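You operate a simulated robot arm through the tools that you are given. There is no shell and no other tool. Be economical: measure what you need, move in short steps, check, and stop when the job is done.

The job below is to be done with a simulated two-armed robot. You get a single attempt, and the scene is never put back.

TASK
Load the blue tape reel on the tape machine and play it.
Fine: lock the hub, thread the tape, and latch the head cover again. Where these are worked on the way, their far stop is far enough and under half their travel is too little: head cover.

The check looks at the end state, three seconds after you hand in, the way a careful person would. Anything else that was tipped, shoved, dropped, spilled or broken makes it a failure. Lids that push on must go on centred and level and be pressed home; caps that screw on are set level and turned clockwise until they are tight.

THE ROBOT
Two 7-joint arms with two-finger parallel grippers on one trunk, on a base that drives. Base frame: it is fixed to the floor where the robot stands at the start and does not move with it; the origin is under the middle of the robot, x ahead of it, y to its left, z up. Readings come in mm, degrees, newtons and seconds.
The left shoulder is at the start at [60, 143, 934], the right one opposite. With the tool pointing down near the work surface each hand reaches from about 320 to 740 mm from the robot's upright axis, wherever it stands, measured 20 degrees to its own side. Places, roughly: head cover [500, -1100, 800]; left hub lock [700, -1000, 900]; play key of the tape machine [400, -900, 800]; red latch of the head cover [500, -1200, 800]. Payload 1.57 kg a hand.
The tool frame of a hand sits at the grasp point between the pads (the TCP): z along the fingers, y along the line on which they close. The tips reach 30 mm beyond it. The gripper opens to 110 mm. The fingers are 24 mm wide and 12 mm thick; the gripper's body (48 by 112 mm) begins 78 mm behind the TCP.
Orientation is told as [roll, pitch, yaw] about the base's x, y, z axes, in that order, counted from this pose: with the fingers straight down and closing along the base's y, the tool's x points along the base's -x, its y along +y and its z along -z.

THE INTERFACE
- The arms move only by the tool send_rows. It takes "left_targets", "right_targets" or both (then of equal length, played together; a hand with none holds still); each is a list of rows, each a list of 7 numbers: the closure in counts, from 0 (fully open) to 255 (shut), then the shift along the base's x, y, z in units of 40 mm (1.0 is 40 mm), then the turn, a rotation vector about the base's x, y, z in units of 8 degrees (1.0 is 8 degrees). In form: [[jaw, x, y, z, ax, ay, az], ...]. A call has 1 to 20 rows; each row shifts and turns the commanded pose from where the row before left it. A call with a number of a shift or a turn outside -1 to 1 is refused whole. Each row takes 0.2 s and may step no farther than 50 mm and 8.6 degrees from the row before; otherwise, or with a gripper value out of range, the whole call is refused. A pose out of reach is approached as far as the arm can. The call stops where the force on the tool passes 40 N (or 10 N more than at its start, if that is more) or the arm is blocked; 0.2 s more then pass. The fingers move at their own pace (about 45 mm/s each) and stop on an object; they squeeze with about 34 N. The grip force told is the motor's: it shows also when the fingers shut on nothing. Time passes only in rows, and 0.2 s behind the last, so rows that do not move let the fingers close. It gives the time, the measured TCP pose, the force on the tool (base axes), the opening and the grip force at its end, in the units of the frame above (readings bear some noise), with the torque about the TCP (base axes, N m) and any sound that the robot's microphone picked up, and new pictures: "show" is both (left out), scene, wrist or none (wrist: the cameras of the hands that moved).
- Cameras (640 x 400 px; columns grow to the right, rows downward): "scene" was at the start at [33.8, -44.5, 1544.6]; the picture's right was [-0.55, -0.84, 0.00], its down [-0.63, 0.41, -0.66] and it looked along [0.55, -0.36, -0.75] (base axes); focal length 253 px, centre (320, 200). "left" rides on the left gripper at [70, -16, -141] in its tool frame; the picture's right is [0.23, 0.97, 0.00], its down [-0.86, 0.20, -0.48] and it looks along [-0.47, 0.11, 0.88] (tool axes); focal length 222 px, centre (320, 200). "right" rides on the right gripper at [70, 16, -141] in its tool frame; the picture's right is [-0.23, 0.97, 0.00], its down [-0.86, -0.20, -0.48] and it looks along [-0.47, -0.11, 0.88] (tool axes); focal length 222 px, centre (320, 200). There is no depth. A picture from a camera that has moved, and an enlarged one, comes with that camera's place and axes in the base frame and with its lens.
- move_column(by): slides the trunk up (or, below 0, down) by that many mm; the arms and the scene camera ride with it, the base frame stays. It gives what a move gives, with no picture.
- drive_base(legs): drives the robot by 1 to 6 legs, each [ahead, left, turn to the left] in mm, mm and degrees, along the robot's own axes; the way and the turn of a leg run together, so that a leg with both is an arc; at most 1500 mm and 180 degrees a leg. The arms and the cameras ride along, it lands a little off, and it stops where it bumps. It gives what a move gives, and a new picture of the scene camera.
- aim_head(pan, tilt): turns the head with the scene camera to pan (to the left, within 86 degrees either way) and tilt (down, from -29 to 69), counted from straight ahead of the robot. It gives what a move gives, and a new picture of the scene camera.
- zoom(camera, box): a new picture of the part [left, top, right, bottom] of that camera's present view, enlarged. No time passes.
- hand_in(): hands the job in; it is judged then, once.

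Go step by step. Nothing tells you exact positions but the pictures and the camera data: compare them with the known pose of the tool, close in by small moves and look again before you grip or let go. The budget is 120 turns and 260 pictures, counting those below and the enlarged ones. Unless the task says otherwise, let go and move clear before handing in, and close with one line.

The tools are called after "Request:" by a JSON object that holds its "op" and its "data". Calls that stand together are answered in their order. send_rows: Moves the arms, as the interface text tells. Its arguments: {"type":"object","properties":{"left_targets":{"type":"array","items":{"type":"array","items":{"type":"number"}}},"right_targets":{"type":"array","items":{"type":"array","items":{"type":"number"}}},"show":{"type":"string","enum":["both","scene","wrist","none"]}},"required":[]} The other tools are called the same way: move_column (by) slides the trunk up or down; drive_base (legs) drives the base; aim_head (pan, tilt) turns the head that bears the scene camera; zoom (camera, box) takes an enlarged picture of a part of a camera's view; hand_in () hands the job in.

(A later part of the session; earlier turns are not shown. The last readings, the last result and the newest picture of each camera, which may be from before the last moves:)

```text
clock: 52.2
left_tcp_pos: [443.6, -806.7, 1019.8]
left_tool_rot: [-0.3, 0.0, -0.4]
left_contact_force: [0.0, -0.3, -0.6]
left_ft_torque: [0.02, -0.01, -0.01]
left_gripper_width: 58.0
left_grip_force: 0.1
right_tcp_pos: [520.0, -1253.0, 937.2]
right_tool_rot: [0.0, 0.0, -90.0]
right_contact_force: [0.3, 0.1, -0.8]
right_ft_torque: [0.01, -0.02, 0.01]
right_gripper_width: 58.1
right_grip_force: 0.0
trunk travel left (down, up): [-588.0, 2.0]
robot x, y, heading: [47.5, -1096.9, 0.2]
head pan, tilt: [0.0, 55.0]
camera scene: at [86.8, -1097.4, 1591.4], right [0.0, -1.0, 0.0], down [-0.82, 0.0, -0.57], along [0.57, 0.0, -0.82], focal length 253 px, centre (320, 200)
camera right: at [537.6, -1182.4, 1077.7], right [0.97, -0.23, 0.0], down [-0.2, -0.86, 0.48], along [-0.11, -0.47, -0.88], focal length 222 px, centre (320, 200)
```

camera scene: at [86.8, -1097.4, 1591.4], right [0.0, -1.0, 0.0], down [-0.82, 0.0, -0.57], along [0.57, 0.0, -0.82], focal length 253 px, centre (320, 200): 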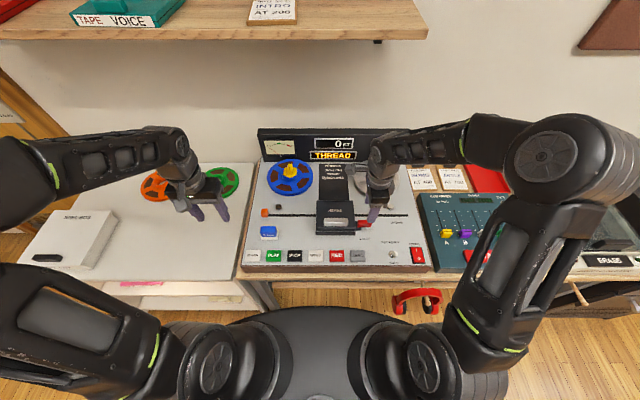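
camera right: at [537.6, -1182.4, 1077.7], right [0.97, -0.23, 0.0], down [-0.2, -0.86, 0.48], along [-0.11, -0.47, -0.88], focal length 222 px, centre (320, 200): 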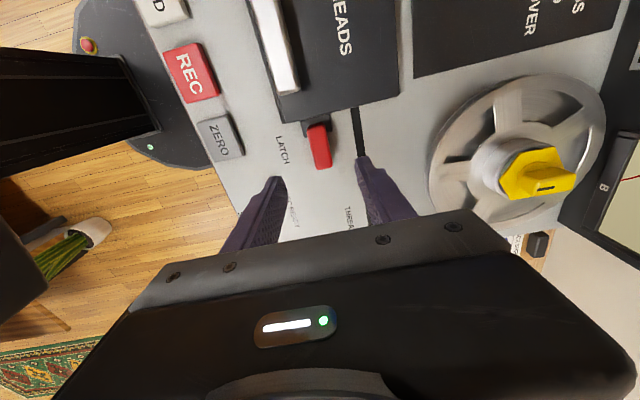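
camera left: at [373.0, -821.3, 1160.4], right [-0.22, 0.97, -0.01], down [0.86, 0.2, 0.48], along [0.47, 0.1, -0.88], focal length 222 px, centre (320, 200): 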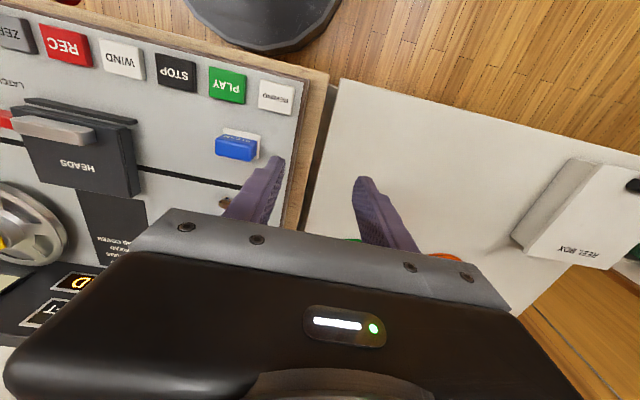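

Request:
{"op": "zoom", "data": {"camera": "right", "box": [230, 60, 410, 190]}}

```text
3.08 times, centred on (320, 125) of right
camera zoom: at [537.6, -1182.4, 1077.7], right [0.97, -0.23, 0.0], down [-0.2, -0.86, 0.48], along [-0.11, -0.47, -0.88], focal length 684 px, centre (320, 431)
```

zoom: 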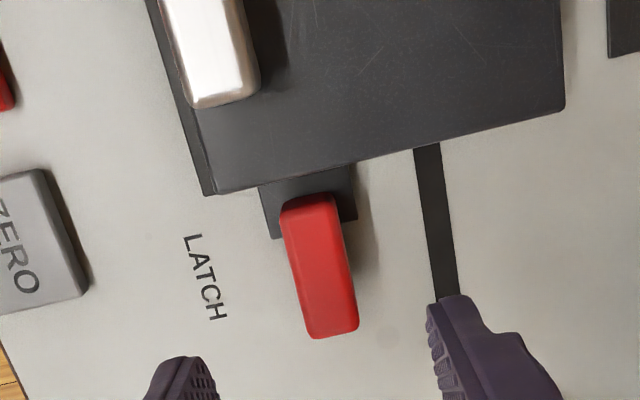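

Request:
{"op": "send_rows", "data": {"right_targets": [[140, 0.07, 0, -0.5, 0, 0, 0], [140, 0, 0, -0.7, 0, 0, 0], [140, 0, 0, -0.6, 0, 0, 0], [140, 0, 0, 0, 0, 0, 0]], "show": "wrist"}}

Request:
{"op": "zoom", "data": {"camera": "scene", "box": [310, 180, 430, 260]}}

```text
clock: 53.2
left_tcp_pos: [444.2, -805.4, 1019.2]
left_tool_rot: [-0.3, 0.0, -0.3]
left_contact_force: [-0.9, -1.0, -0.6]
left_ft_torque: [0.0, 0.02, -0.04]
left_gripper_width: 58.0
left_grip_force: 0.1
right_tcp_pos: [524.0, -1250.7, 864.7]
right_tool_rot: [0.0, 0.0, -89.8]
right_contact_force: [-0.7, 0.6, 0.0]
right_ft_torque: [-0.01, -0.04, 0.0]
right_gripper_width: 49.6
right_grip_force: 0.2
trunk travel left (down, up): [-588.0, 2.0]
robot x, y, heading: [44.8, -1096.0, 0.3]
head pan, tilt: [0.0, 55.0]
camera right: at [540.9, -1181.6, 1005.2], right [0.97, -0.23, 0.0], down [-0.2, -0.86, 0.48], along [-0.11, -0.47, -0.88], focal length 222 px, centre (320, 200)
```

right: 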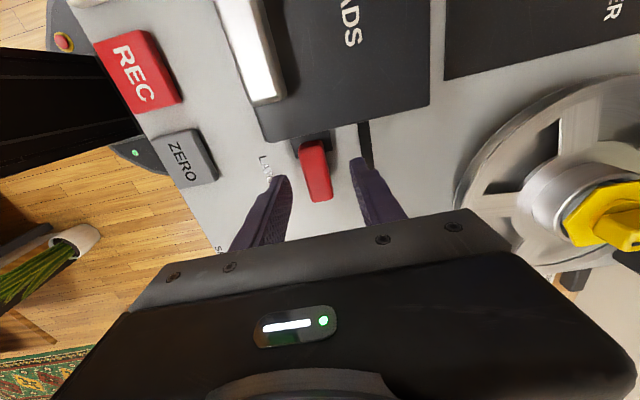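

```text
5.00 times, centred on (370, 220) of scene
camera zoom: at [87.2, -1097.0, 1591.3], right [0.0, -1.0, 0.0], down [-0.82, 0.0, -0.57], along [0.57, 0.0, -0.82], focal length 1264 px, centre (70, 100)
```

zoom: 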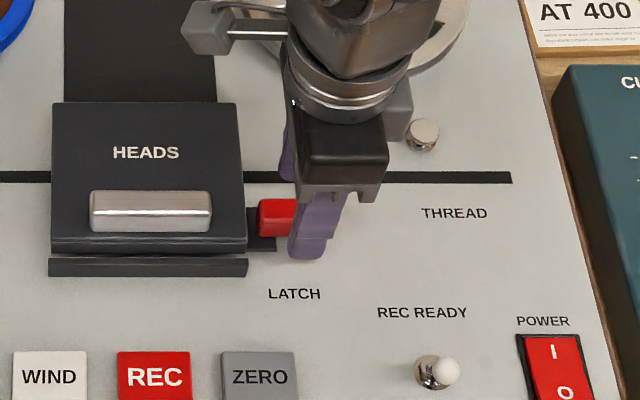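

Request:
{"op": "send_rows", "data": {"right_targets": [[140, 0, 0, -0.1, 0, 0, 0], [255, 0, 0, 0, 0, 0, 0], [255, 0, 0, 0, 0, 0, 0], [255, 0, 0, 0, 0, 0, 0], [255, 0, 0, 0, 0, 0, 0]], "show": "wrist"}}

```text
clock: 54.4
left_tcp_pos: [443.4, -806.0, 1018.1]
left_tool_rot: [-0.3, 0.1, -0.3]
left_contact_force: [-0.4, -0.2, -0.2]
left_ft_torque: [-0.02, -0.01, -0.03]
left_gripper_width: 58.5
left_grip_force: 0.0
right_tcp_pos: [522.2, -1253.6, 860.5]
right_tool_rot: [-0.1, -0.1, -89.9]
right_contact_force: [-10.6, 2.8, -2.9]
right_ft_torque: [-0.19, 0.27, -0.1]
right_gripper_width: 19.9
right_grip_force: 33.6
trunk travel left (down, up): [-588.0, 2.0]
robot x, y, heading: [51.5, -1099.8, 0.2]
head pan, tilt: [0.0, 55.0]
camera right: at [539.6, -1182.1, 1001.3], right [0.97, -0.23, 0.0], down [-0.2, -0.85, 0.48], along [-0.11, -0.47, -0.88], focal length 222 px, centre (320, 200)
```

right: 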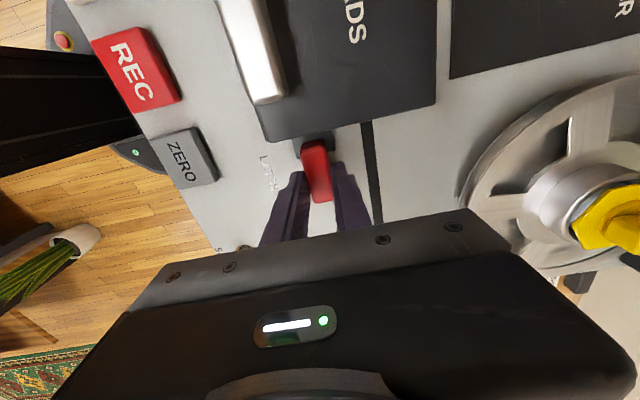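

Latch gripped (19.9 mm). I'll try a gentle pull to the right (−y).

Request:
{"op": "send_rows", "data": {"right_targets": [[255, -0.05, -0.12, 0, 0, 0, 0], [255, 0, -0.12, 0, 0, 0, 0], [255, 0, -0.12, 0, 0, 0, 0], [255, 0, 0, 0, 0, 0, 0]], "show": "wrist"}}

```text
clock: 55.4
left_tcp_pos: [442.8, -803.9, 1019.6]
left_tool_rot: [-0.4, 0.0, -0.2]
left_contact_force: [0.8, 0.2, -0.6]
left_ft_torque: [0.0, 0.02, 0.0]
left_gripper_width: 58.2
left_grip_force: 0.1
right_tcp_pos: [522.1, -1263.4, 863.7]
right_tool_rot: [0.1, -0.1, -89.9]
right_contact_force: [-9.0, 24.9, 2.0]
right_ft_torque: [0.64, 0.63, 0.04]
right_gripper_width: 20.0
right_grip_force: 33.4
trunk travel left (down, up): [-588.0, 2.0]
robot x, y, heading: [48.2, -1098.4, 0.0]
head pan, tilt: [0.0, 55.0]
camera right: at [538.6, -1193.1, 1003.6], right [0.97, -0.22, 0.0], down [-0.2, -0.86, 0.48], along [-0.11, -0.47, -0.88], focal length 222 px, centre (320, 200)
```

right: 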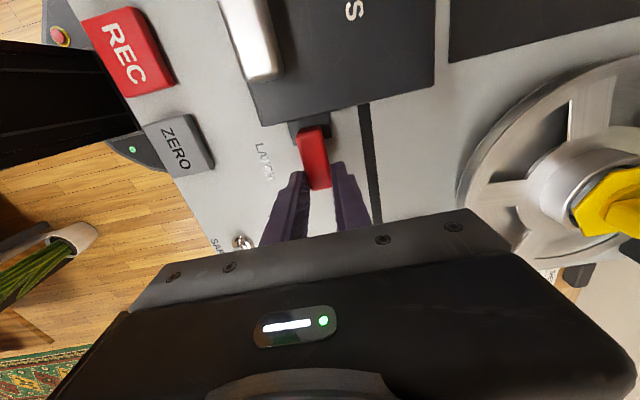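

The fingers slipped and the latch didn't slide, so it probably swivels or lifts. I'll re-centre and test with small nudges, up first.

Request:
{"op": "send_rows", "data": {"right_targets": [[140, 0.05, 0.25, 0, 0, 0, 0], [140, 0, 0, -0.08, 0, 0, 0], [255, 0, 0, 0, 0, 0, 0], [255, 0, 0, 0, 0, 0, 0], [255, 0, 0, 0, 0, 0, 0]], "show": "none"}}

Request:
{"op": "send_rows", "data": {"right_targets": [[255, 0, 0, 0.12, 0, 0, 0], [255, 0, 0, 0.12, 0, 0, 0], [255, 0, 0, 0, 0, 0, 0]], "show": "wrist"}}

```text
clock: 56.6
left_tcp_pos: [442.4, -805.9, 1020.4]
left_tool_rot: [-0.3, -0.1, -0.3]
left_contact_force: [-0.2, 0.3, 0.3]
left_ft_torque: [0.0, 0.01, 0.0]
left_gripper_width: 58.1
left_grip_force: 0.0
right_tcp_pos: [520.7, -1257.0, 858.7]
right_tool_rot: [-0.3, -0.2, -89.9]
right_contact_force: [-13.0, -2.3, -0.2]
right_ft_torque: [-0.42, 0.1, -0.01]
right_gripper_width: 20.0
right_grip_force: 23.6
trunk travel left (down, up): [-588.0, 2.0]
robot x, y, heading: [46.8, -1097.2, 0.2]
head pan, tilt: [0.0, 55.0]
```

```text
clock: 57.4
left_tcp_pos: [443.8, -805.9, 1019.3]
left_tool_rot: [-0.3, 0.0, -0.3]
left_contact_force: [0.7, -0.3, 0.2]
left_ft_torque: [0.0, 0.02, -0.03]
left_gripper_width: 58.3
left_grip_force: 0.1
right_tcp_pos: [522.2, -1257.9, 865.1]
right_tool_rot: [-0.3, -0.1, -89.9]
right_contact_force: [-16.8, -1.9, -23.4]
right_ft_torque: [-0.03, 0.25, -0.03]
right_gripper_width: 19.7
right_grip_force: 33.2
trunk travel left (down, up): [-588.0, 2.0]
robot x, y, heading: [47.1, -1095.4, 0.2]
head pan, tilt: [0.0, 55.0]
camera right: at [540.1, -1187.2, 1006.4], right [0.97, -0.23, -0.01], down [-0.19, -0.86, 0.48], along [-0.11, -0.47, -0.88], focal length 222 px, centre (320, 200)
```

right: 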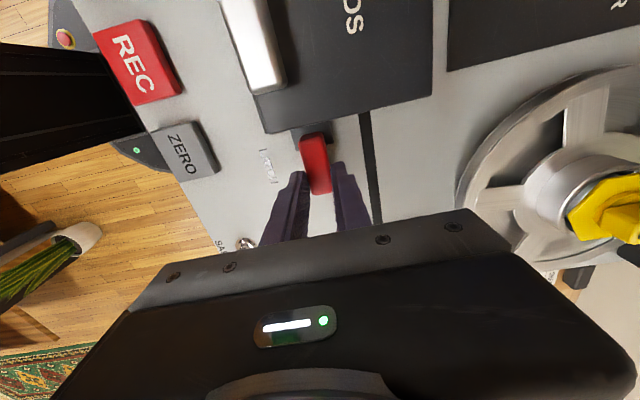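

Request:
{"op": "send_rows", "data": {"right_targets": [[255, 0, 0, -0.14, 0, 0, 0], [255, -0.12, 0, 0, 0, 0, -0.3], [255, -0.12, 0, 0, 0, 0, -0.4], [255, 0, 0, 0, 0, 0, 0]], "show": "wrist"}}

```text
clock: 58.4
left_tcp_pos: [444.5, -805.6, 1019.7]
left_tool_rot: [-0.4, 0.1, -0.2]
left_contact_force: [0.9, 0.0, -0.2]
left_ft_torque: [0.02, 0.0, -0.01]
left_gripper_width: 58.3
left_grip_force: 0.1
right_tcp_pos: [520.9, -1257.0, 863.8]
right_tool_rot: [0.8, 0.1, -95.5]
right_contact_force: [23.4, -7.1, 24.8]
right_ft_torque: [-0.28, -0.34, 0.89]
right_gripper_width: 22.1
right_grip_force: 35.1
trunk travel left (down, up): [-588.0, 2.0]
robot x, y, heading: [46.4, -1099.1, 0.2]
head pan, tilt: [0.0, 55.0]
camera right: at [543.3, -1188.8, 1005.2], right [0.95, -0.32, 0.01], down [-0.29, -0.83, 0.47], along [-0.14, -0.45, -0.88], focal length 222 px, centre (320, 200)
```

right: 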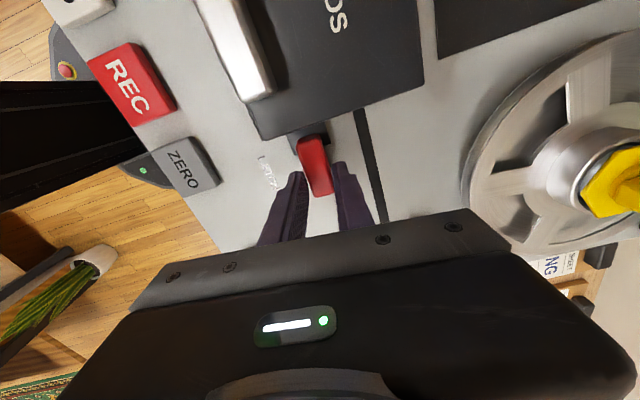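

It resists swinging to the front as well. I'll let go, back off and look at the latch closely.

Request:
{"op": "send_rows", "data": {"right_targets": [[140, 0.1, 0, 0.05, 0, 0, 0.4], [140, 0.05, 0, 0.3, 0, 0, 0.3], [140, 0, 0, 0.8, 0, 0, 0], [140, 0, -0.6, 0.8, 0, 0, 0], [140, 0, -1, 0.5, 0, 0, 0], [140, 0, -1, 0.5, 0, 0, 0]], "show": "wrist"}}

Request:
{"op": "zoom", "data": {"camera": "scene", "box": [345, 205, 385, 235]}}

Request:
{"op": "zoom", "data": {"camera": "right", "box": [270, 50, 390, 140]}}

Request:
{"op": "zoom", "data": {"camera": "left", "box": [0, 60, 160, 200]}}

```text
clock: 59.8
left_tcp_pos: [443.6, -806.9, 1019.4]
left_tool_rot: [-0.4, 0.0, -0.3]
left_contact_force: [0.3, 0.8, -0.6]
left_ft_torque: [0.01, 0.01, -0.01]
left_gripper_width: 58.4
left_grip_force: 0.0
right_tcp_pos: [520.4, -1360.9, 979.3]
right_tool_rot: [0.0, 0.0, -89.9]
right_contact_force: [-0.7, -0.2, -0.7]
right_ft_torque: [0.0, 0.01, 0.0]
right_gripper_width: 49.7
right_grip_force: 0.2
trunk travel left (down, up): [-588.0, 2.0]
robot x, y, heading: [45.1, -1096.8, -0.0]
head pan, tilt: [0.0, 55.0]
camera right: at [537.7, -1291.3, 1119.8], right [0.97, -0.22, 0.0], down [-0.2, -0.86, 0.48], along [-0.11, -0.47, -0.88], focal length 222 px, centre (320, 200)
```

right: 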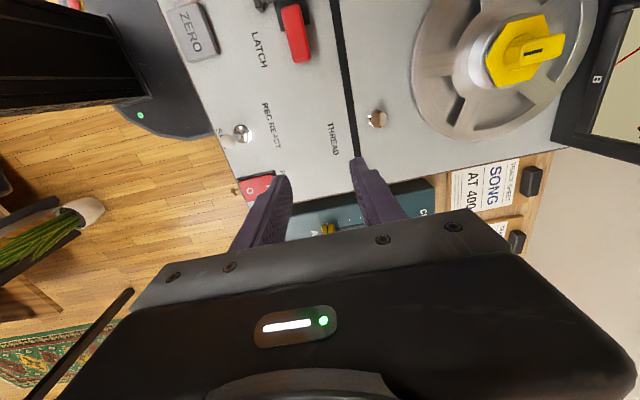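

```text
13.33 times, centred on (365, 220) of scene
camera zoom: at [87.0, -1097.8, 1591.3], right [0.0, -1.0, 0.0], down [-0.82, 0.0, -0.57], along [0.57, 0.0, -0.82], focal length 3371 px, centre (-280, -67)
```

zoom: 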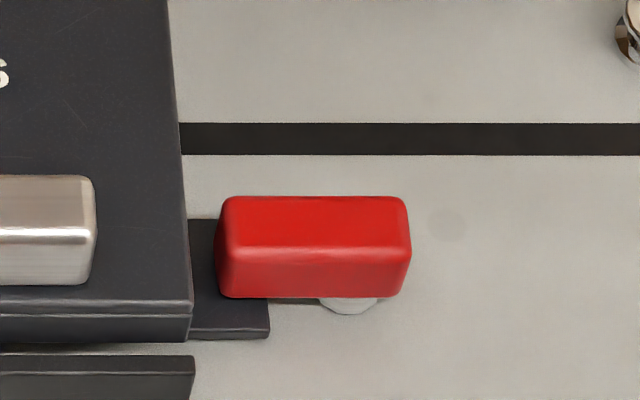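

```text
4.44 times, centred on (330, 95) of right
camera zoom: at [537.7, -1291.3, 1119.8], right [0.97, -0.22, 0.0], down [-0.2, -0.86, 0.48], along [-0.11, -0.47, -0.88], focal length 987 px, centre (276, 667)
```

zoom: 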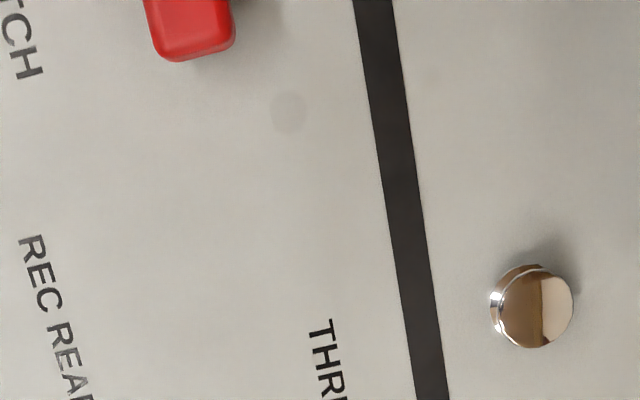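

```text
2.86 times, centred on (80, 130) of left
camera zoom: at [374.2, -822.2, 1160.4], right [-0.22, 0.97, 0.0], down [0.86, 0.2, 0.48], along [0.47, 0.1, -0.88], focal length 635 px, centre (1006, 400)
```

zoom: 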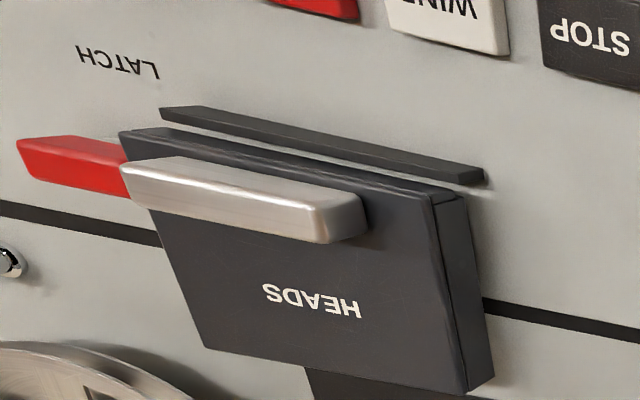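

There's a round pivot post under the red bar near y≈−1255, so it's a swivelling catch over the cover's tab. Clockwise was resisted, so I'll grip over the pivot and turn it counter-clockwise.

Request:
{"op": "send_rows", "data": {"right_targets": [[140, 0, 1, -0.5, 0, 0, 0], [140, 0, 1, -0.5, 0, 0, 0], [140, 0, 0.62, -0.7, 0, 0, 0], [140, 0, 0, -0.9, 0, 0, 0], [140, 0, 0, -0.38, 0, 0, 0], [140, 0, 0, 0, 0, 0, 0], [255, 0, 0, 0, 0, 0, 0], [255, 0, 0, 0, 0, 0, 0], [255, 0, 0, 0, 0, 0, 0], [255, 0, 0, 0, 0, 0, 0]], "show": "none"}}

Request:
{"op": "send_rows", "data": {"right_targets": [[255, 0, 0, 0, 0, 0, 0.7], [255, 0, 0, 0, 0, 0, 0.7], [255, 0, 0, 0, 0, 0, 0]], "show": "wrist"}}

```text
clock: 62.0
left_tcp_pos: [444.5, -804.6, 1020.0]
left_tool_rot: [-0.4, 0.0, -0.3]
left_contact_force: [0.4, 1.0, 0.4]
left_ft_torque: [0.0, -0.04, -0.02]
left_gripper_width: 58.2
left_grip_force: 0.0
right_tcp_pos: [521.8, -1256.7, 860.6]
right_tool_rot: [0.0, 0.0, -89.9]
right_contact_force: [0.6, 0.0, -2.7]
right_ft_torque: [-0.05, -0.13, 0.03]
right_gripper_width: 19.9
right_grip_force: 34.1
trunk travel left (down, up): [-588.0, 2.0]
robot x, y, heading: [49.4, -1094.0, 0.3]
head pan, tilt: [0.0, 55.0]
```

```text
clock: 62.8
left_tcp_pos: [444.8, -806.7, 1018.7]
left_tool_rot: [-0.3, 0.0, -0.3]
left_contact_force: [0.2, 1.1, 0.0]
left_ft_torque: [-0.03, -0.02, 0.01]
left_gripper_width: 58.3
left_grip_force: 0.1
right_tcp_pos: [520.2, -1255.6, 858.8]
right_tool_rot: [0.0, 0.1, -78.8]
right_contact_force: [-1.1, 2.8, -9.5]
right_ft_torque: [-0.46, -0.25, 0.0]
right_gripper_width: 19.9
right_grip_force: 33.2
trunk travel left (down, up): [-588.0, 2.0]
robot x, y, heading: [52.0, -1095.5, 0.3]
head pan, tilt: [0.0, 55.0]
camera right: at [524.7, -1183.9, 1000.5], right [1.0, -0.03, 0.0], down [-0.03, -0.88, 0.48], along [-0.02, -0.48, -0.88], focal length 222 px, centre (320, 200)
```

right: 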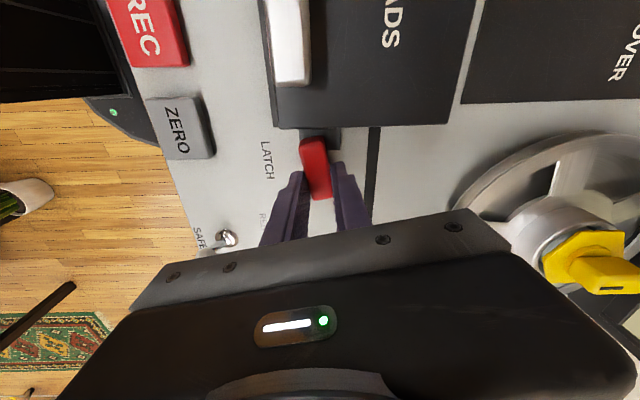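

It turns freely counter-clockwise with no torque. Continuing the turn.

Request:
{"op": "send_rows", "data": {"right_targets": [[255, 0, 0, 0.03, 0, 0, 1], [255, 0, 0, 0, 0, 0, 1], [255, 0, 0, 0, 0, 0, 1], [255, 0, 0, 0, 0, 0, 1], [255, 0, 0, 0, 0, 0, 0]], "show": "wrist"}}

```text
clock: 64.0
left_tcp_pos: [444.2, -804.8, 1019.4]
left_tool_rot: [-0.3, 0.0, -0.3]
left_contact_force: [0.5, -0.1, 0.1]
left_ft_torque: [-0.02, -0.03, -0.01]
left_gripper_width: 58.2
left_grip_force: 0.0
right_tcp_pos: [520.1, -1256.4, 860.9]
right_tool_rot: [-0.2, 0.1, -46.6]
right_contact_force: [-10.8, 2.4, -23.5]
right_ft_torque: [0.21, 0.2, -0.01]
right_gripper_width: 19.9
right_grip_force: 33.4
trunk travel left (down, up): [-588.0, 2.0]
robot x, y, heading: [49.1, -1095.3, 0.2]
head pan, tilt: [0.0, 55.0]
camera right: at [485.2, -1194.7, 1001.6], right [0.86, 0.5, 0.0], down [0.44, -0.76, 0.48], along [0.24, -0.41, -0.88], focal length 222 px, centre (320, 200)
```

right: 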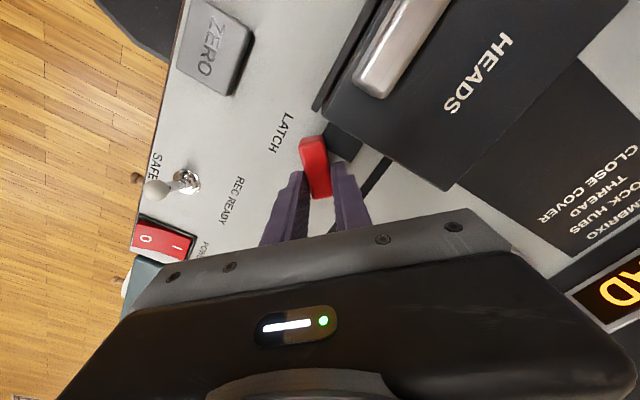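

Request:
{"op": "send_rows", "data": {"right_targets": [[255, -0.02, 0, -0.05, 0, 0, 1], [255, 0, 0, 0, 0, 0, 1], [255, 0, 0, 0, 0, 0, 1], [255, 0, 0, 0, 0, 0, 1], [255, 0, 0, 0, 0, 0, 1], [255, 0, 0, 0, 0, 0, 0.5], [255, 0, 0, 0, 0, 0, 0]], "show": "wrist"}}

```text
clock: 65.6
left_tcp_pos: [442.1, -807.3, 1021.8]
left_tool_rot: [-0.2, -0.2, -0.2]
left_contact_force: [-0.1, 1.0, 0.6]
left_ft_torque: [-0.04, -0.03, 0.01]
left_gripper_width: 58.4
left_grip_force: 0.1
right_tcp_pos: [518.5, -1259.0, 860.9]
right_tool_rot: [0.0, -0.1, -2.7]
right_contact_force: [-14.2, -18.5, 20.1]
right_ft_torque: [-0.38, 0.32, -0.01]
right_gripper_width: 19.8
right_grip_force: 33.8
trunk travel left (down, up): [-588.0, 2.0]
robot x, y, heading: [44.3, -1096.4, 0.2]
head pan, tilt: [0.0, 55.0]
camera right: at [450.8, -1239.2, 1001.3], right [0.27, 0.96, 0.0], down [0.84, -0.24, 0.48], along [0.46, -0.13, -0.88], focal length 222 px, centre (320, 200)
```

right: 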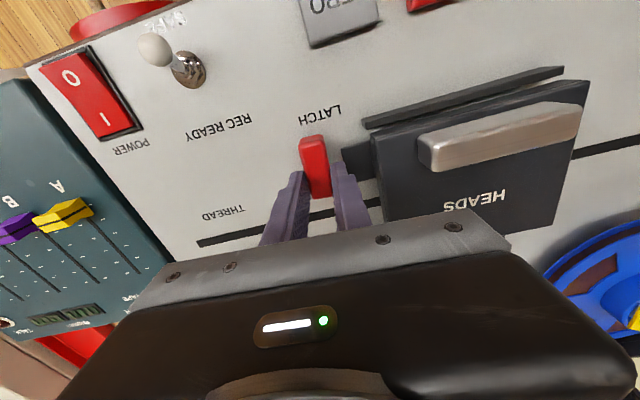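

The latch now lies along x and is clear of the cover's tab. I'll release it and move over the silver cover handle near (509,−1146,862).

Request:
{"op": "send_rows", "data": {"right_targets": [[160, 0, 0, 0, 0, 0, 0.3], [120, 0, 0, 0, 0, 0, 0], [60, 0, 0, 0.5, 0, 0, 0], [0, 0, 0, 0.9, 0, 0, 0], [0, 0, 0.7, 0.9, 0, 0, 0], [0, -0.1, 1, 0, 0, 0, 0], [0, -0.1, 1, 0, 0, 0, 0], [0, 0, 0, 0, 0, 0, 0]]}}

Request:
{"op": "zoom", "data": {"camera": "scene", "box": [310, 180, 430, 260]}}

```text
clock: 67.4
left_tcp_pos: [443.9, -806.6, 1020.0]
left_tool_rot: [-0.2, 0.1, -0.2]
left_contact_force: [0.1, -0.7, 0.3]
left_ft_torque: [0.01, 0.0, 0.01]
left_gripper_width: 58.1
left_grip_force: 0.0
right_tcp_pos: [511.5, -1149.9, 950.6]
right_tool_rot: [0.0, 0.0, -0.4]
right_contact_force: [-0.1, -0.2, 0.1]
right_ft_torque: [0.01, -0.03, 0.01]
right_gripper_width: 110.1
right_grip_force: 0.1
trunk travel left (down, up): [-588.0, 2.0]
robot x, y, heading: [52.0, -1093.4, 0.3]
head pan, tilt: [0.0, 55.0]
camera scene: at [87.5, -1097.6, 1591.3], right [0.0, -1.0, 0.0], down [-0.82, 0.0, -0.57], along [0.57, 0.0, -0.82], focal length 253 px, centre (320, 200)
camera right: at [442.8, -1132.6, 1092.2], right [0.23, 0.97, 0.0], down [0.85, -0.2, 0.48], along [0.47, -0.11, -0.88], focal length 222 px, centre (320, 200)
```

scene: 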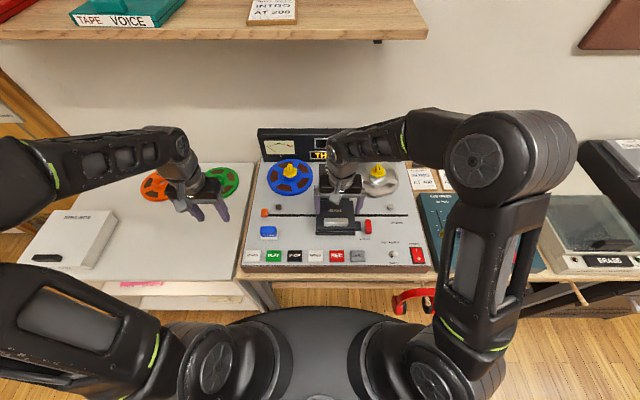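
right: 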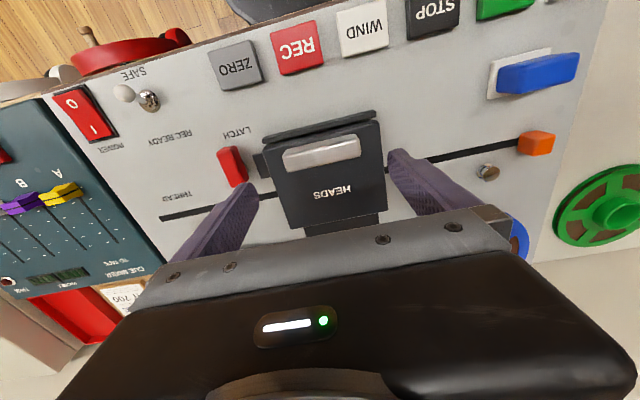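

```text
5.00 times, centred on (370, 220) of scene
camera zoom: at [87.5, -1097.6, 1591.3], right [0.0, -1.0, 0.0], down [-0.82, 0.0, -0.57], along [0.57, 0.0, -0.82], focal length 1264 px, centre (70, 100)
```

zoom: 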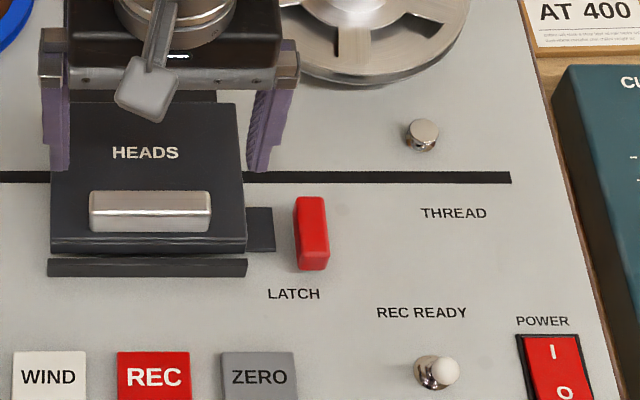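

Request:
{"op": "send_rows", "data": {"right_targets": [[0, -0.05, 0.08, -0.5, 0, 0, 0], [0, 0, 0, -0.6, 0, 0, 0], [0, 0, 0, -0.4, 0, 0, 0], [0, 0, 0, 0, 0, 0, 0]], "show": "wrist"}}

Request:
{"op": "zoom", "data": {"camera": "right", "box": [220, 100, 420, 230]}}

Request:
{"op": "zoom", "data": {"camera": "left", "box": [0, 60, 160, 200]}}

```text
clock: 68.4
left_tcp_pos: [444.7, -806.5, 1019.7]
left_tool_rot: [-0.2, 0.0, -0.3]
left_contact_force: [0.0, 0.7, 1.1]
left_ft_torque: [0.02, 0.01, 0.0]
left_gripper_width: 58.3
left_grip_force: 0.0
right_tcp_pos: [509.6, -1147.7, 890.0]
right_tool_rot: [0.1, 0.1, -0.4]
right_contact_force: [-0.7, -0.3, 0.4]
right_ft_torque: [0.02, 0.02, -0.02]
right_gripper_width: 109.9
right_grip_force: 0.0
trunk travel left (down, up): [-588.0, 2.0]
robot x, y, heading: [47.0, -1095.6, -0.2]
head pan, tilt: [0.0, 55.0]
camera right: at [441.0, -1129.4, 1030.9], right [0.23, 0.97, 0.0], down [0.85, -0.2, 0.48], along [0.47, -0.11, -0.88], focal length 222 px, centre (320, 200)
```

right: 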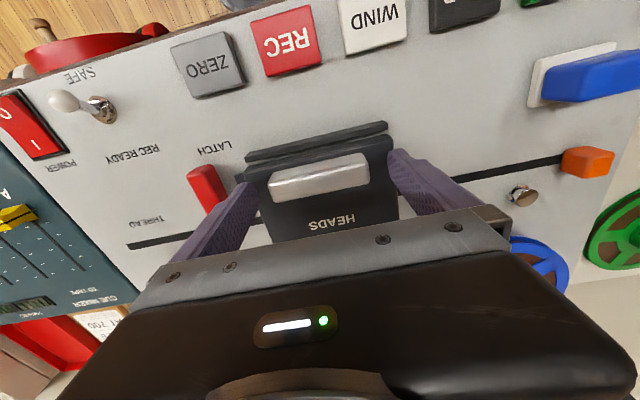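

```text
3.08 times, centred on (320, 165) of right
camera zoom: at [441.0, -1129.4, 1030.9], right [0.23, 0.97, 0.0], down [0.85, -0.2, 0.48], along [0.47, -0.11, -0.88], focal length 684 px, centre (320, 308)
```

zoom: 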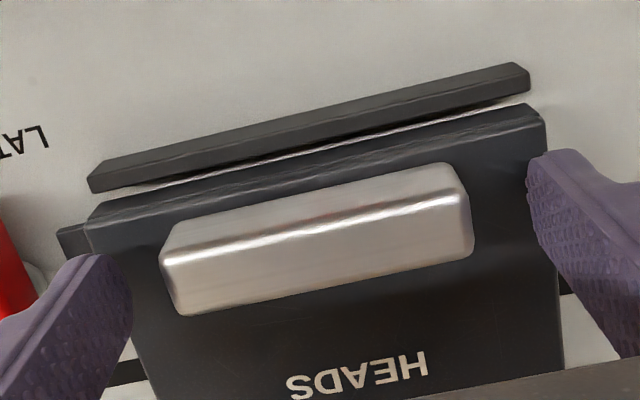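

```text
2.86 times, centred on (80, 130) of left
camera zoom: at [374.5, -821.6, 1160.2], right [-0.22, 0.97, -0.01], down [0.86, 0.2, 0.48], along [0.47, 0.1, -0.88], focal length 635 px, centre (1006, 400)
```

zoom: 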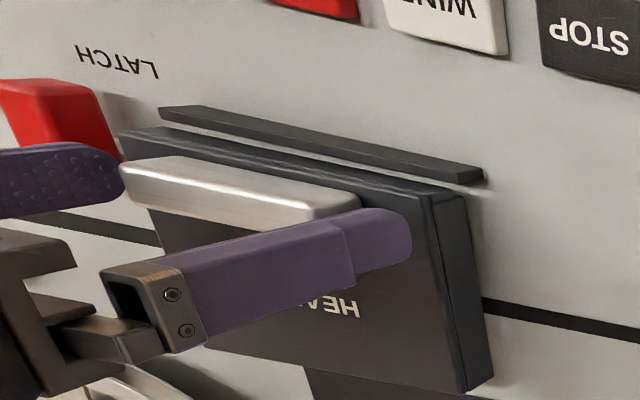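

Request:
{"op": "send_rows", "data": {"right_targets": [[0, 0, 0.04, -0.2, 0, 0, 0], [140, 0, 0, 0, 0, 0, 0], [140, 0, 0, 0, 0, 0, 0], [140, 0, 0, 0, 0, 0, 0], [140, 0, 0, 0, 0, 0, 0]], "show": "wrist"}}

```text
clock: 69.6
left_tcp_pos: [444.7, -807.8, 1020.8]
left_tool_rot: [-0.2, 0.0, -0.4]
left_contact_force: [0.1, -0.9, -0.3]
left_ft_torque: [0.0, -0.01, -0.03]
left_gripper_width: 58.2
left_grip_force: 0.0
right_tcp_pos: [508.5, -1147.7, 882.6]
right_tool_rot: [-0.1, -0.1, -0.4]
right_contact_force: [1.7, -18.5, 3.5]
right_ft_torque: [-1.05, 0.04, 0.16]
right_gripper_width: 80.0
right_grip_force: 34.0
trunk travel left (down, up): [-588.0, 2.0]
robot x, y, heading: [46.1, -1094.2, 0.2]
head pan, tilt: [0.0, 55.0]
camera right: at [441.2, -1130.0, 1023.4], right [0.23, 0.97, 0.0], down [0.85, -0.2, 0.48], along [0.46, -0.11, -0.88], focal length 222 px, centre (320, 200)
```

right: 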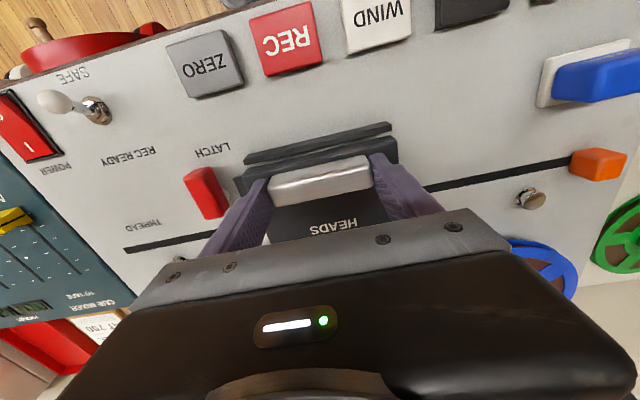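

Handle gripped at its ends (80 mm). I'll try a small lift.

Request:
{"op": "send_rows", "data": {"right_targets": [[255, 0, -0.05, 0.1, 0, 0, 0], [255, 0, 0, 0.15, 0, 0, 0], [255, 0, 0, 0.15, 0, 0, 0], [255, 0, 0, 0, 0, 0, 0]], "show": "wrist"}}

Request:
{"op": "zoom", "data": {"camera": "left", "box": [0, 60, 160, 200]}}

```text
clock: 70.1
left_tcp_pos: [445.7, -805.5, 1018.4]
left_tool_rot: [-0.3, 0.1, -0.1]
left_contact_force: [0.0, -0.1, 0.1]
left_ft_torque: [-0.03, 0.01, 0.02]
left_gripper_width: 58.3
left_grip_force: 0.0
right_tcp_pos: [509.4, -1148.4, 885.0]
right_tool_rot: [-0.2, 0.4, -0.3]
right_contact_force: [8.1, 0.1, -24.6]
right_ft_torque: [0.12, -1.19, 0.34]
right_gripper_width: 79.7
right_grip_force: 44.6
trunk travel left (down, up): [-588.0, 2.0]
robot x, y, heading: [49.4, -1095.9, 0.3]
head pan, tilt: [0.0, 55.0]
stopped in row 2 (right hand): the force on the tool passed its limit (the readings are from after the stop); the commanded pose is now the measured one
camera right: at [441.8, -1130.0, 1024.9], right [0.23, 0.97, -0.01], down [0.86, -0.2, 0.47], along [0.46, -0.11, -0.88], focal length 222 px, centre (320, 200)
```

right: 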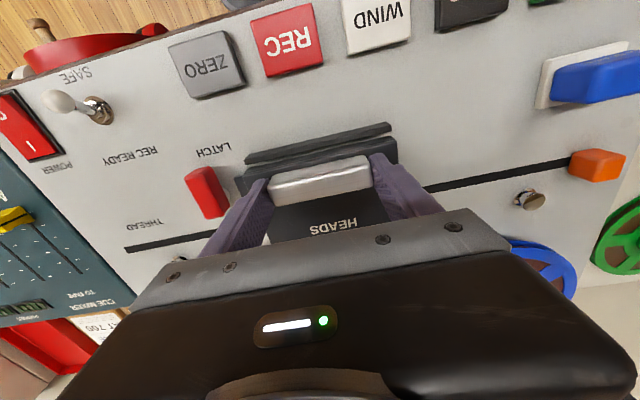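

```text
2.86 times, centred on (80, 130) of left
camera zoom: at [376.5, -821.3, 1159.3], right [-0.22, 0.97, 0.0], down [0.86, 0.2, 0.48], along [0.46, 0.1, -0.88], focal length 635 px, centre (1006, 400)
```

zoom: 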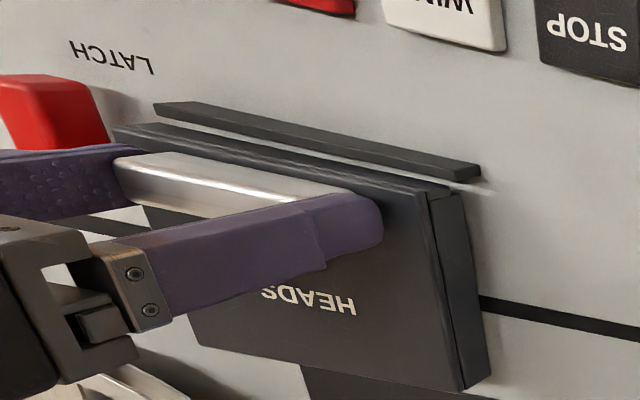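

It doesn't lift, so it probably slides back along the dark strip. I'll push +x.

Request:
{"op": "send_rows", "data": {"right_targets": [[255, 0.1, 0, -0.05, 0, -0.05, 0], [255, 0.3, 0, 0, 0, 0, 0], [255, 0.3, 0, 0, 0, 0, 0], [255, 0, 0, 0, 0, 0, 0]], "show": "wrist"}}

Request:
{"op": "zoom", "data": {"camera": "scene", "box": [310, 170, 430, 260]}}

```text
clock: 71.1
left_tcp_pos: [443.5, -806.4, 1020.6]
left_tool_rot: [-0.3, -0.1, -0.3]
left_contact_force: [0.3, -0.8, 0.1]
left_ft_torque: [-0.02, -0.01, 0.01]
left_gripper_width: 58.3
left_grip_force: 0.1
right_tcp_pos: [535.1, -1147.2, 882.9]
right_tool_rot: [-0.2, -0.1, -0.2]
right_contact_force: [-0.2, -10.7, 3.0]
right_ft_torque: [-1.07, 0.95, 0.85]
right_gripper_width: 79.8
right_grip_force: 45.0
trunk travel left (down, up): [-588.0, 2.0]
robot x, y, heading: [49.7, -1094.6, 0.1]
head pan, tilt: [0.0, 55.0]
camera right: at [466.9, -1130.1, 1024.5], right [0.23, 0.97, 0.0], down [0.85, -0.2, 0.48], along [0.47, -0.11, -0.88], focal length 222 px, centre (320, 200)
```

right: 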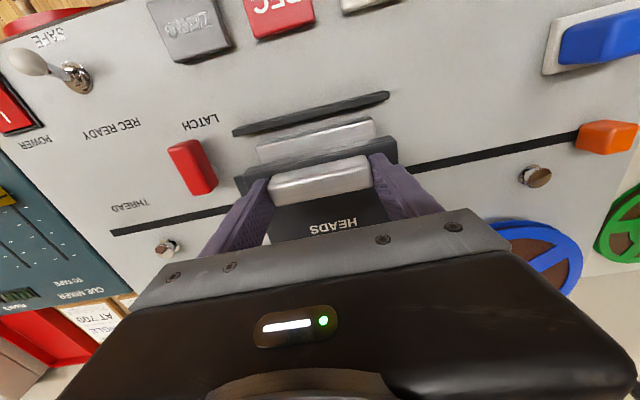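

```text
4.44 times, centred on (370, 215) of scene
camera zoom: at [87.2, -1098.2, 1591.5], right [0.0, -1.0, 0.0], down [-0.82, 0.0, -0.57], along [0.57, 0.0, -0.82], focal length 1124 px, centre (98, 133)
```

zoom: 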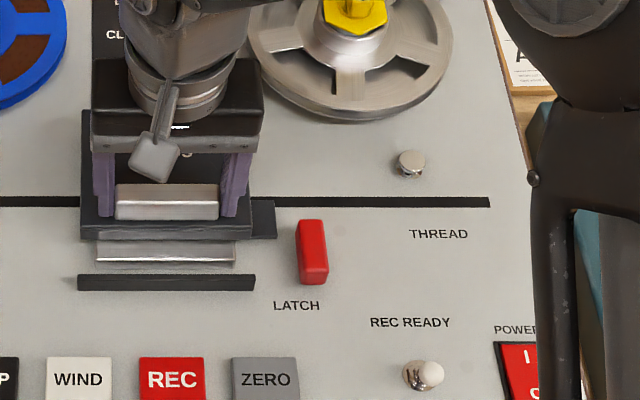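

It slides back. Continuing until the stop.

Request:
{"op": "send_rows", "data": {"right_targets": [[255, 0.35, -0.03, 0, 0, 0, 0], [255, 0.35, 0, 0, 0, 0, 0], [255, 0.35, 0, 0, 0, 0, 0], [255, 0.35, 0, 0, 0, 0, 0], [255, 0.35, 0, 0, 0, 0, 0], [255, 0.35, 0, 0, 0, 0, 0], [255, 0.35, 0, 0, 0, 0, 0], [255, 0.35, 0, 0, 0, 0, 0]], "show": "scene"}}

```text
clock: 72.9
left_tcp_pos: [439.2, -805.4, 1020.9]
left_tool_rot: [-0.3, -0.2, -0.2]
left_contact_force: [1.6, -0.5, 0.5]
left_ft_torque: [0.03, -0.03, 0.01]
left_gripper_width: 58.2
left_grip_force: 0.1
right_tcp_pos: [637.3, -1147.9, 884.4]
right_tool_rot: [-0.3, 0.8, 0.0]
right_contact_force: [-41.0, -15.4, -7.0]
right_ft_torque: [-4.52, 0.18, -1.71]
right_gripper_width: 79.3
right_grip_force: 43.1
trunk travel left (down, up): [-588.0, 2.0]
robot x, y, heading: [42.5, -1097.9, 0.0]
head pan, tilt: [0.0, 55.0]
camera scene: at [80.7, -1097.2, 1591.5], right [0.0, -1.0, 0.0], down [-0.82, 0.0, -0.58], along [0.58, 0.0, -0.82], focal length 253 px, centre (320, 200)
```

scene: 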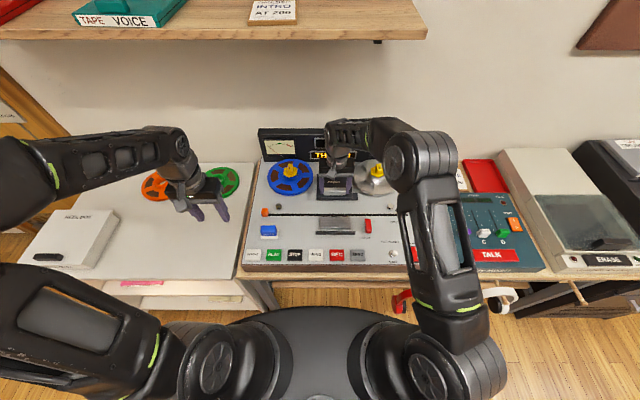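

Request:
{"op": "zoom", "data": {"camera": "scene", "box": [290, 130, 430, 240]}}

Request:
{"op": "zoom", "data": {"camera": "right", "box": [100, 80, 560, 300]}}

```text
3.64 times, centred on (360, 185) of scene
camera zoom: at [80.7, -1097.2, 1591.5], right [0.0, -1.0, 0.0], down [-0.82, 0.0, -0.58], along [0.58, 0.0, -0.82], focal length 919 px, centre (174, 254)
```

zoom: 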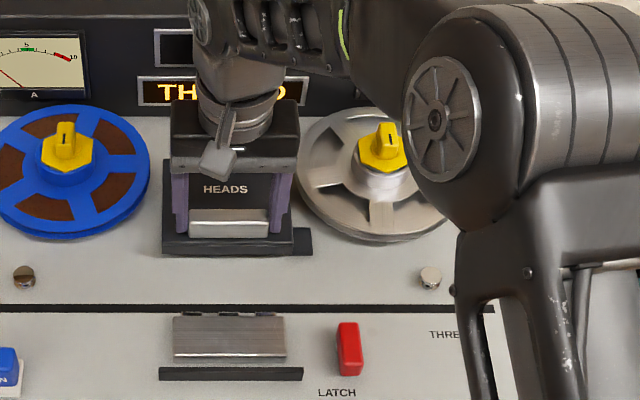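

```text
1.39 times, centred on (330, 190) of right
camera zoom: at [570.7, -1130.0, 1025.3], right [0.23, 0.97, -0.01], down [0.86, -0.2, 0.47], along [0.45, -0.11, -0.88], focal length 309 px, centre (306, 214)
```

zoom: 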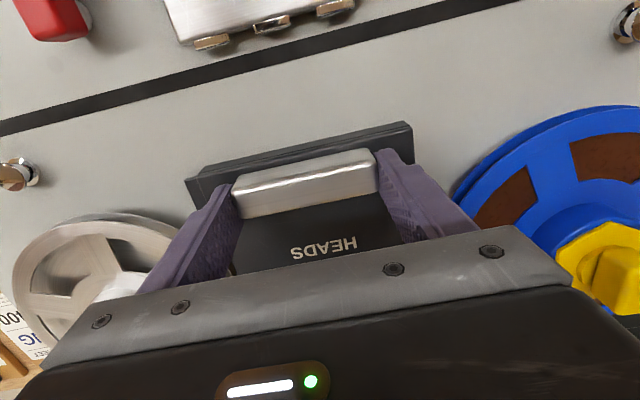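

The cover is at its far stop, with the slot and heads clear. I'll release it, lift away, park the left hand farther left, and look at the orange threading tab with the right camera.

Request:
{"op": "send_rows", "data": {"right_targets": [[60, -0.06, 0, 0, 0, -0.1, 0], [40, 0, 0, 0, 0, 0, 0], [40, 0, 0, 0.4, 0, 0, 0], [40, 0, 0, 0.9, 0, 0, 0], [40, -0.4, 0.4, 0.9, 0, 0, 0], [40, -0.8, 0.8, 0, 0, 0, 0], [40, -0.5, 1, 0, 0, 0, 0], [100, -0.5, 1, 0, 0, 0, 0], [140, 0, 1, 0, 0, 0, 0], [140, 0, 1, 0, 0, 0, 0]], "left_targets": [[120, 0, 1, 0, 0, 0, 0], [120, 0, 1, 0, 0, 0, 0], [120, 0, 1, 0, 0, 0, 0], [120, 0, 1, 0, 0, 0, 0], [120, 0, 1, 0, 0, 0, 0], [120, 0, 0, 0, 0, 0, 0], [120, 0, 0, 0, 0, 0, 0], [120, 0, 0, 0, 0, 0, 0], [120, 0, 0, 0, 0, 0, 0], [120, 0, 0, 0, 0, 0, 0]]}}

Request:
{"op": "zoom", "data": {"camera": "scene", "box": [250, 160, 430, 270]}}

```text
clock: 75.1
left_tcp_pos: [445.4, -605.8, 1019.7]
left_tool_rot: [-0.2, 0.0, -0.1]
left_contact_force: [0.2, -0.3, -0.4]
left_ft_torque: [0.01, -0.04, -0.01]
left_gripper_width: 58.3
left_grip_force: 0.0
right_tcp_pos: [561.3, -940.2, 973.2]
right_tool_rot: [-0.2, -0.9, -0.3]
right_contact_force: [-0.8, 0.7, -0.3]
right_ft_torque: [-0.01, 0.01, 0.0]
right_gripper_width: 49.6
right_grip_force: 0.0
trunk travel left (down, up): [-588.0, 2.0]
robot x, y, heading: [47.7, -1096.5, -0.3]
head pan, tilt: [0.0, 55.0]
camera scene: at [87.4, -1095.9, 1591.3], right [0.0, -1.0, 0.0], down [-0.82, 0.0, -0.57], along [0.57, 0.0, -0.82], focal length 253 px, centre (320, 200)
camera right: at [489.5, -921.6, 1112.5], right [0.23, 0.97, 0.0], down [0.85, -0.2, 0.49], along [0.48, -0.11, -0.87], focal length 222 px, centre (320, 200)
camera left: at [375.9, -621.9, 1160.4], right [-0.22, 0.97, -0.01], down [0.86, 0.2, 0.48], along [0.47, 0.1, -0.88], focal length 222 px, centre (320, 200)
```

scene: 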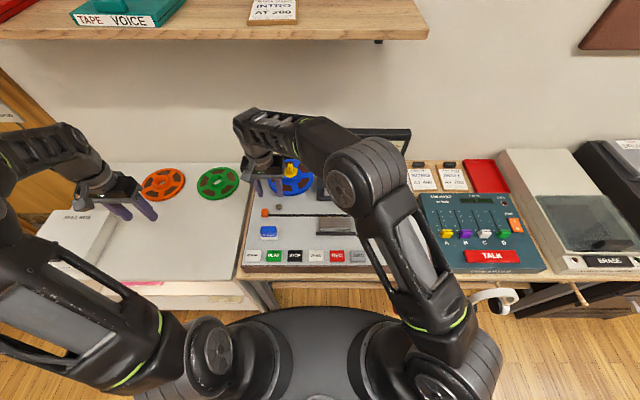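
right: 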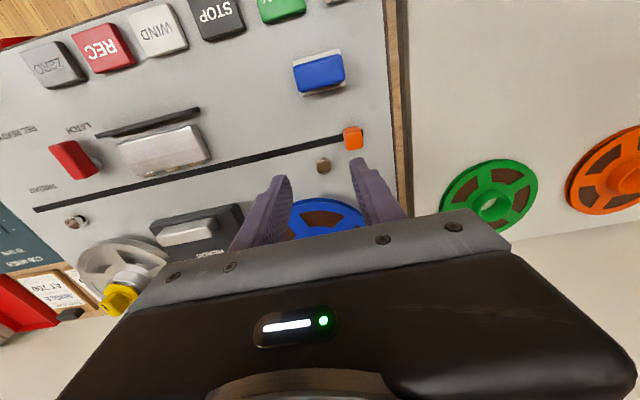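
left: 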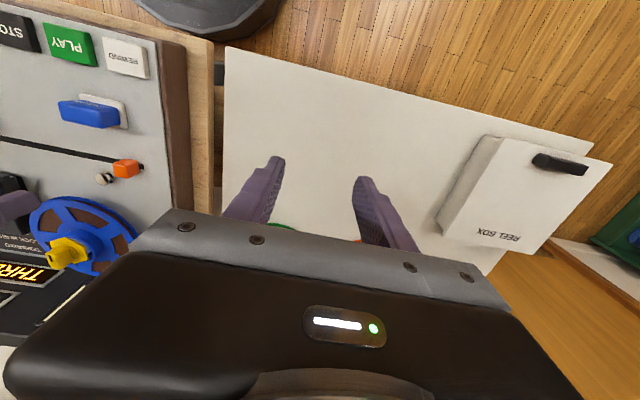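

```text
3.56 times, centred on (340, 215) of scene
camera zoom: at [87.4, -1095.9, 1591.3], right [0.0, -1.0, 0.0], down [-0.82, 0.0, -0.57], along [0.57, 0.0, -0.82], focal length 899 px, centre (249, 147)
```

zoom: 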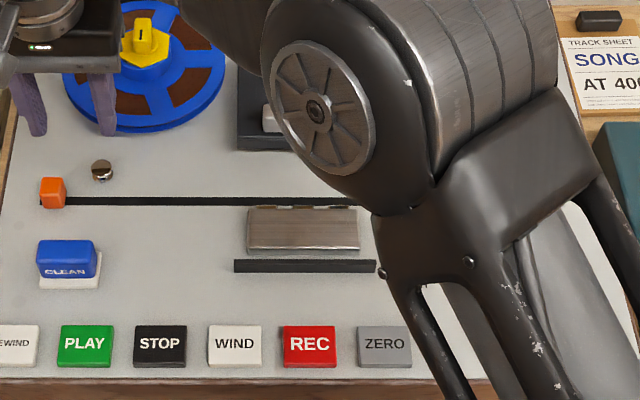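

The tab is near (565,−900,832). I'll move above it, jaws closing along y so a finger pushes it positively.

Request:
{"op": "send_rows", "data": {"right_targets": [[140, 0.1, 0.6, -0.5, 0, 0.11, 0], [140, 0.05, 0.4, -0.9, 0, 0, 0], [140, 0, 0, -0.4, 0, 0, 0], [140, 0, 0, 0, 0, 0, 0]], "show": "wrist"}}

Request:
{"op": "zoom", "data": {"camera": "right", "box": [240, 80, 400, 200]}}

Request:
{"op": "zoom", "data": {"camera": "left", "box": [0, 60, 240, 240]}}

```text
clock: 76.1
left_tcp_pos: [445.5, -606.8, 1021.1]
left_tool_rot: [-0.4, 0.0, -0.2]
left_contact_force: [0.2, 0.2, -0.2]
left_ft_torque: [0.03, 0.0, -0.01]
left_gripper_width: 58.1
left_grip_force: 0.1
right_tcp_pos: [565.4, -899.5, 901.1]
right_tool_rot: [-0.1, 0.1, -0.2]
right_contact_force: [-0.3, -0.4, 0.6]
right_ft_torque: [-0.01, 0.0, -0.02]
right_gripper_width: 49.7
right_grip_force: 0.0
trunk travel left (down, up): [-588.0, 2.0]
robot x, y, heading: [45.4, -1096.5, 0.1]
head pan, tilt: [0.0, 55.0]
camera right: at [497.2, -882.1, 1041.5], right [0.23, 0.97, 0.0], down [0.85, -0.2, 0.48], along [0.47, -0.11, -0.88], focal length 222 px, centre (320, 200)
```

right: 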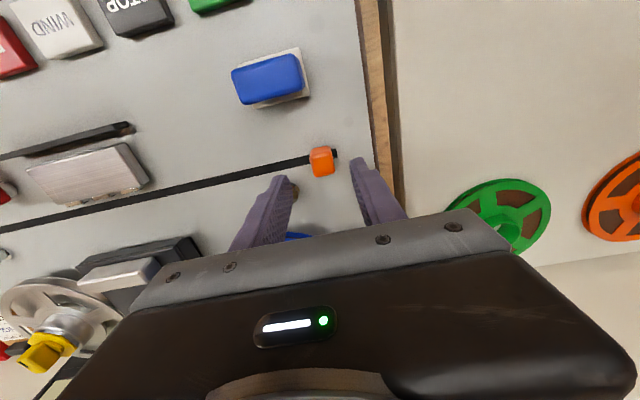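

```text
3.33 times, centred on (320, 140) of right
camera zoom: at [497.2, -882.1, 1041.5], right [0.23, 0.97, 0.0], down [0.85, -0.2, 0.48], along [0.47, -0.11, -0.88], focal length 740 px, centre (320, 400)
```

zoom: 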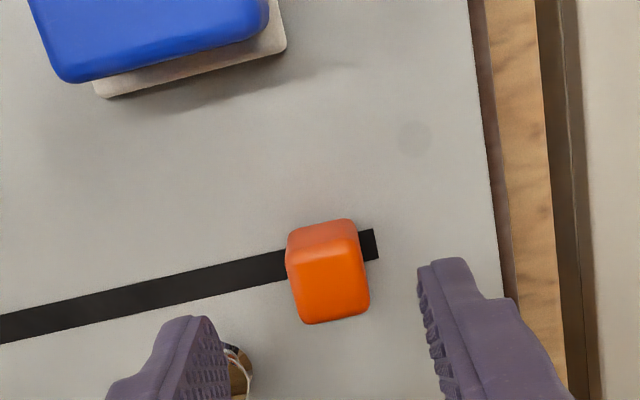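

```text
2.22 times, centred on (120, 150) of left
camera zoom: at [375.9, -622.7, 1160.7], right [-0.22, 0.97, -0.01], down [0.86, 0.2, 0.48], along [0.47, 0.1, -0.88], focal length 494 px, centre (764, 311)
```

zoom: 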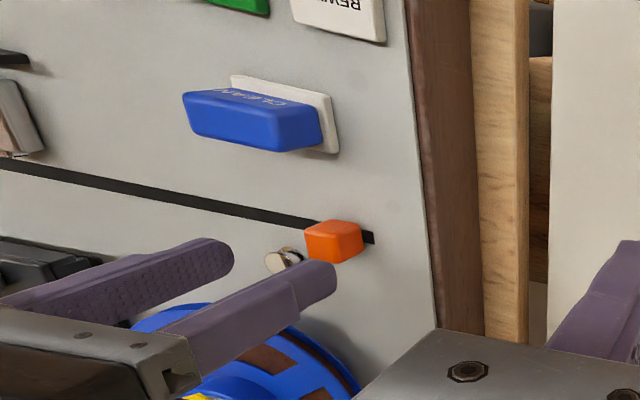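

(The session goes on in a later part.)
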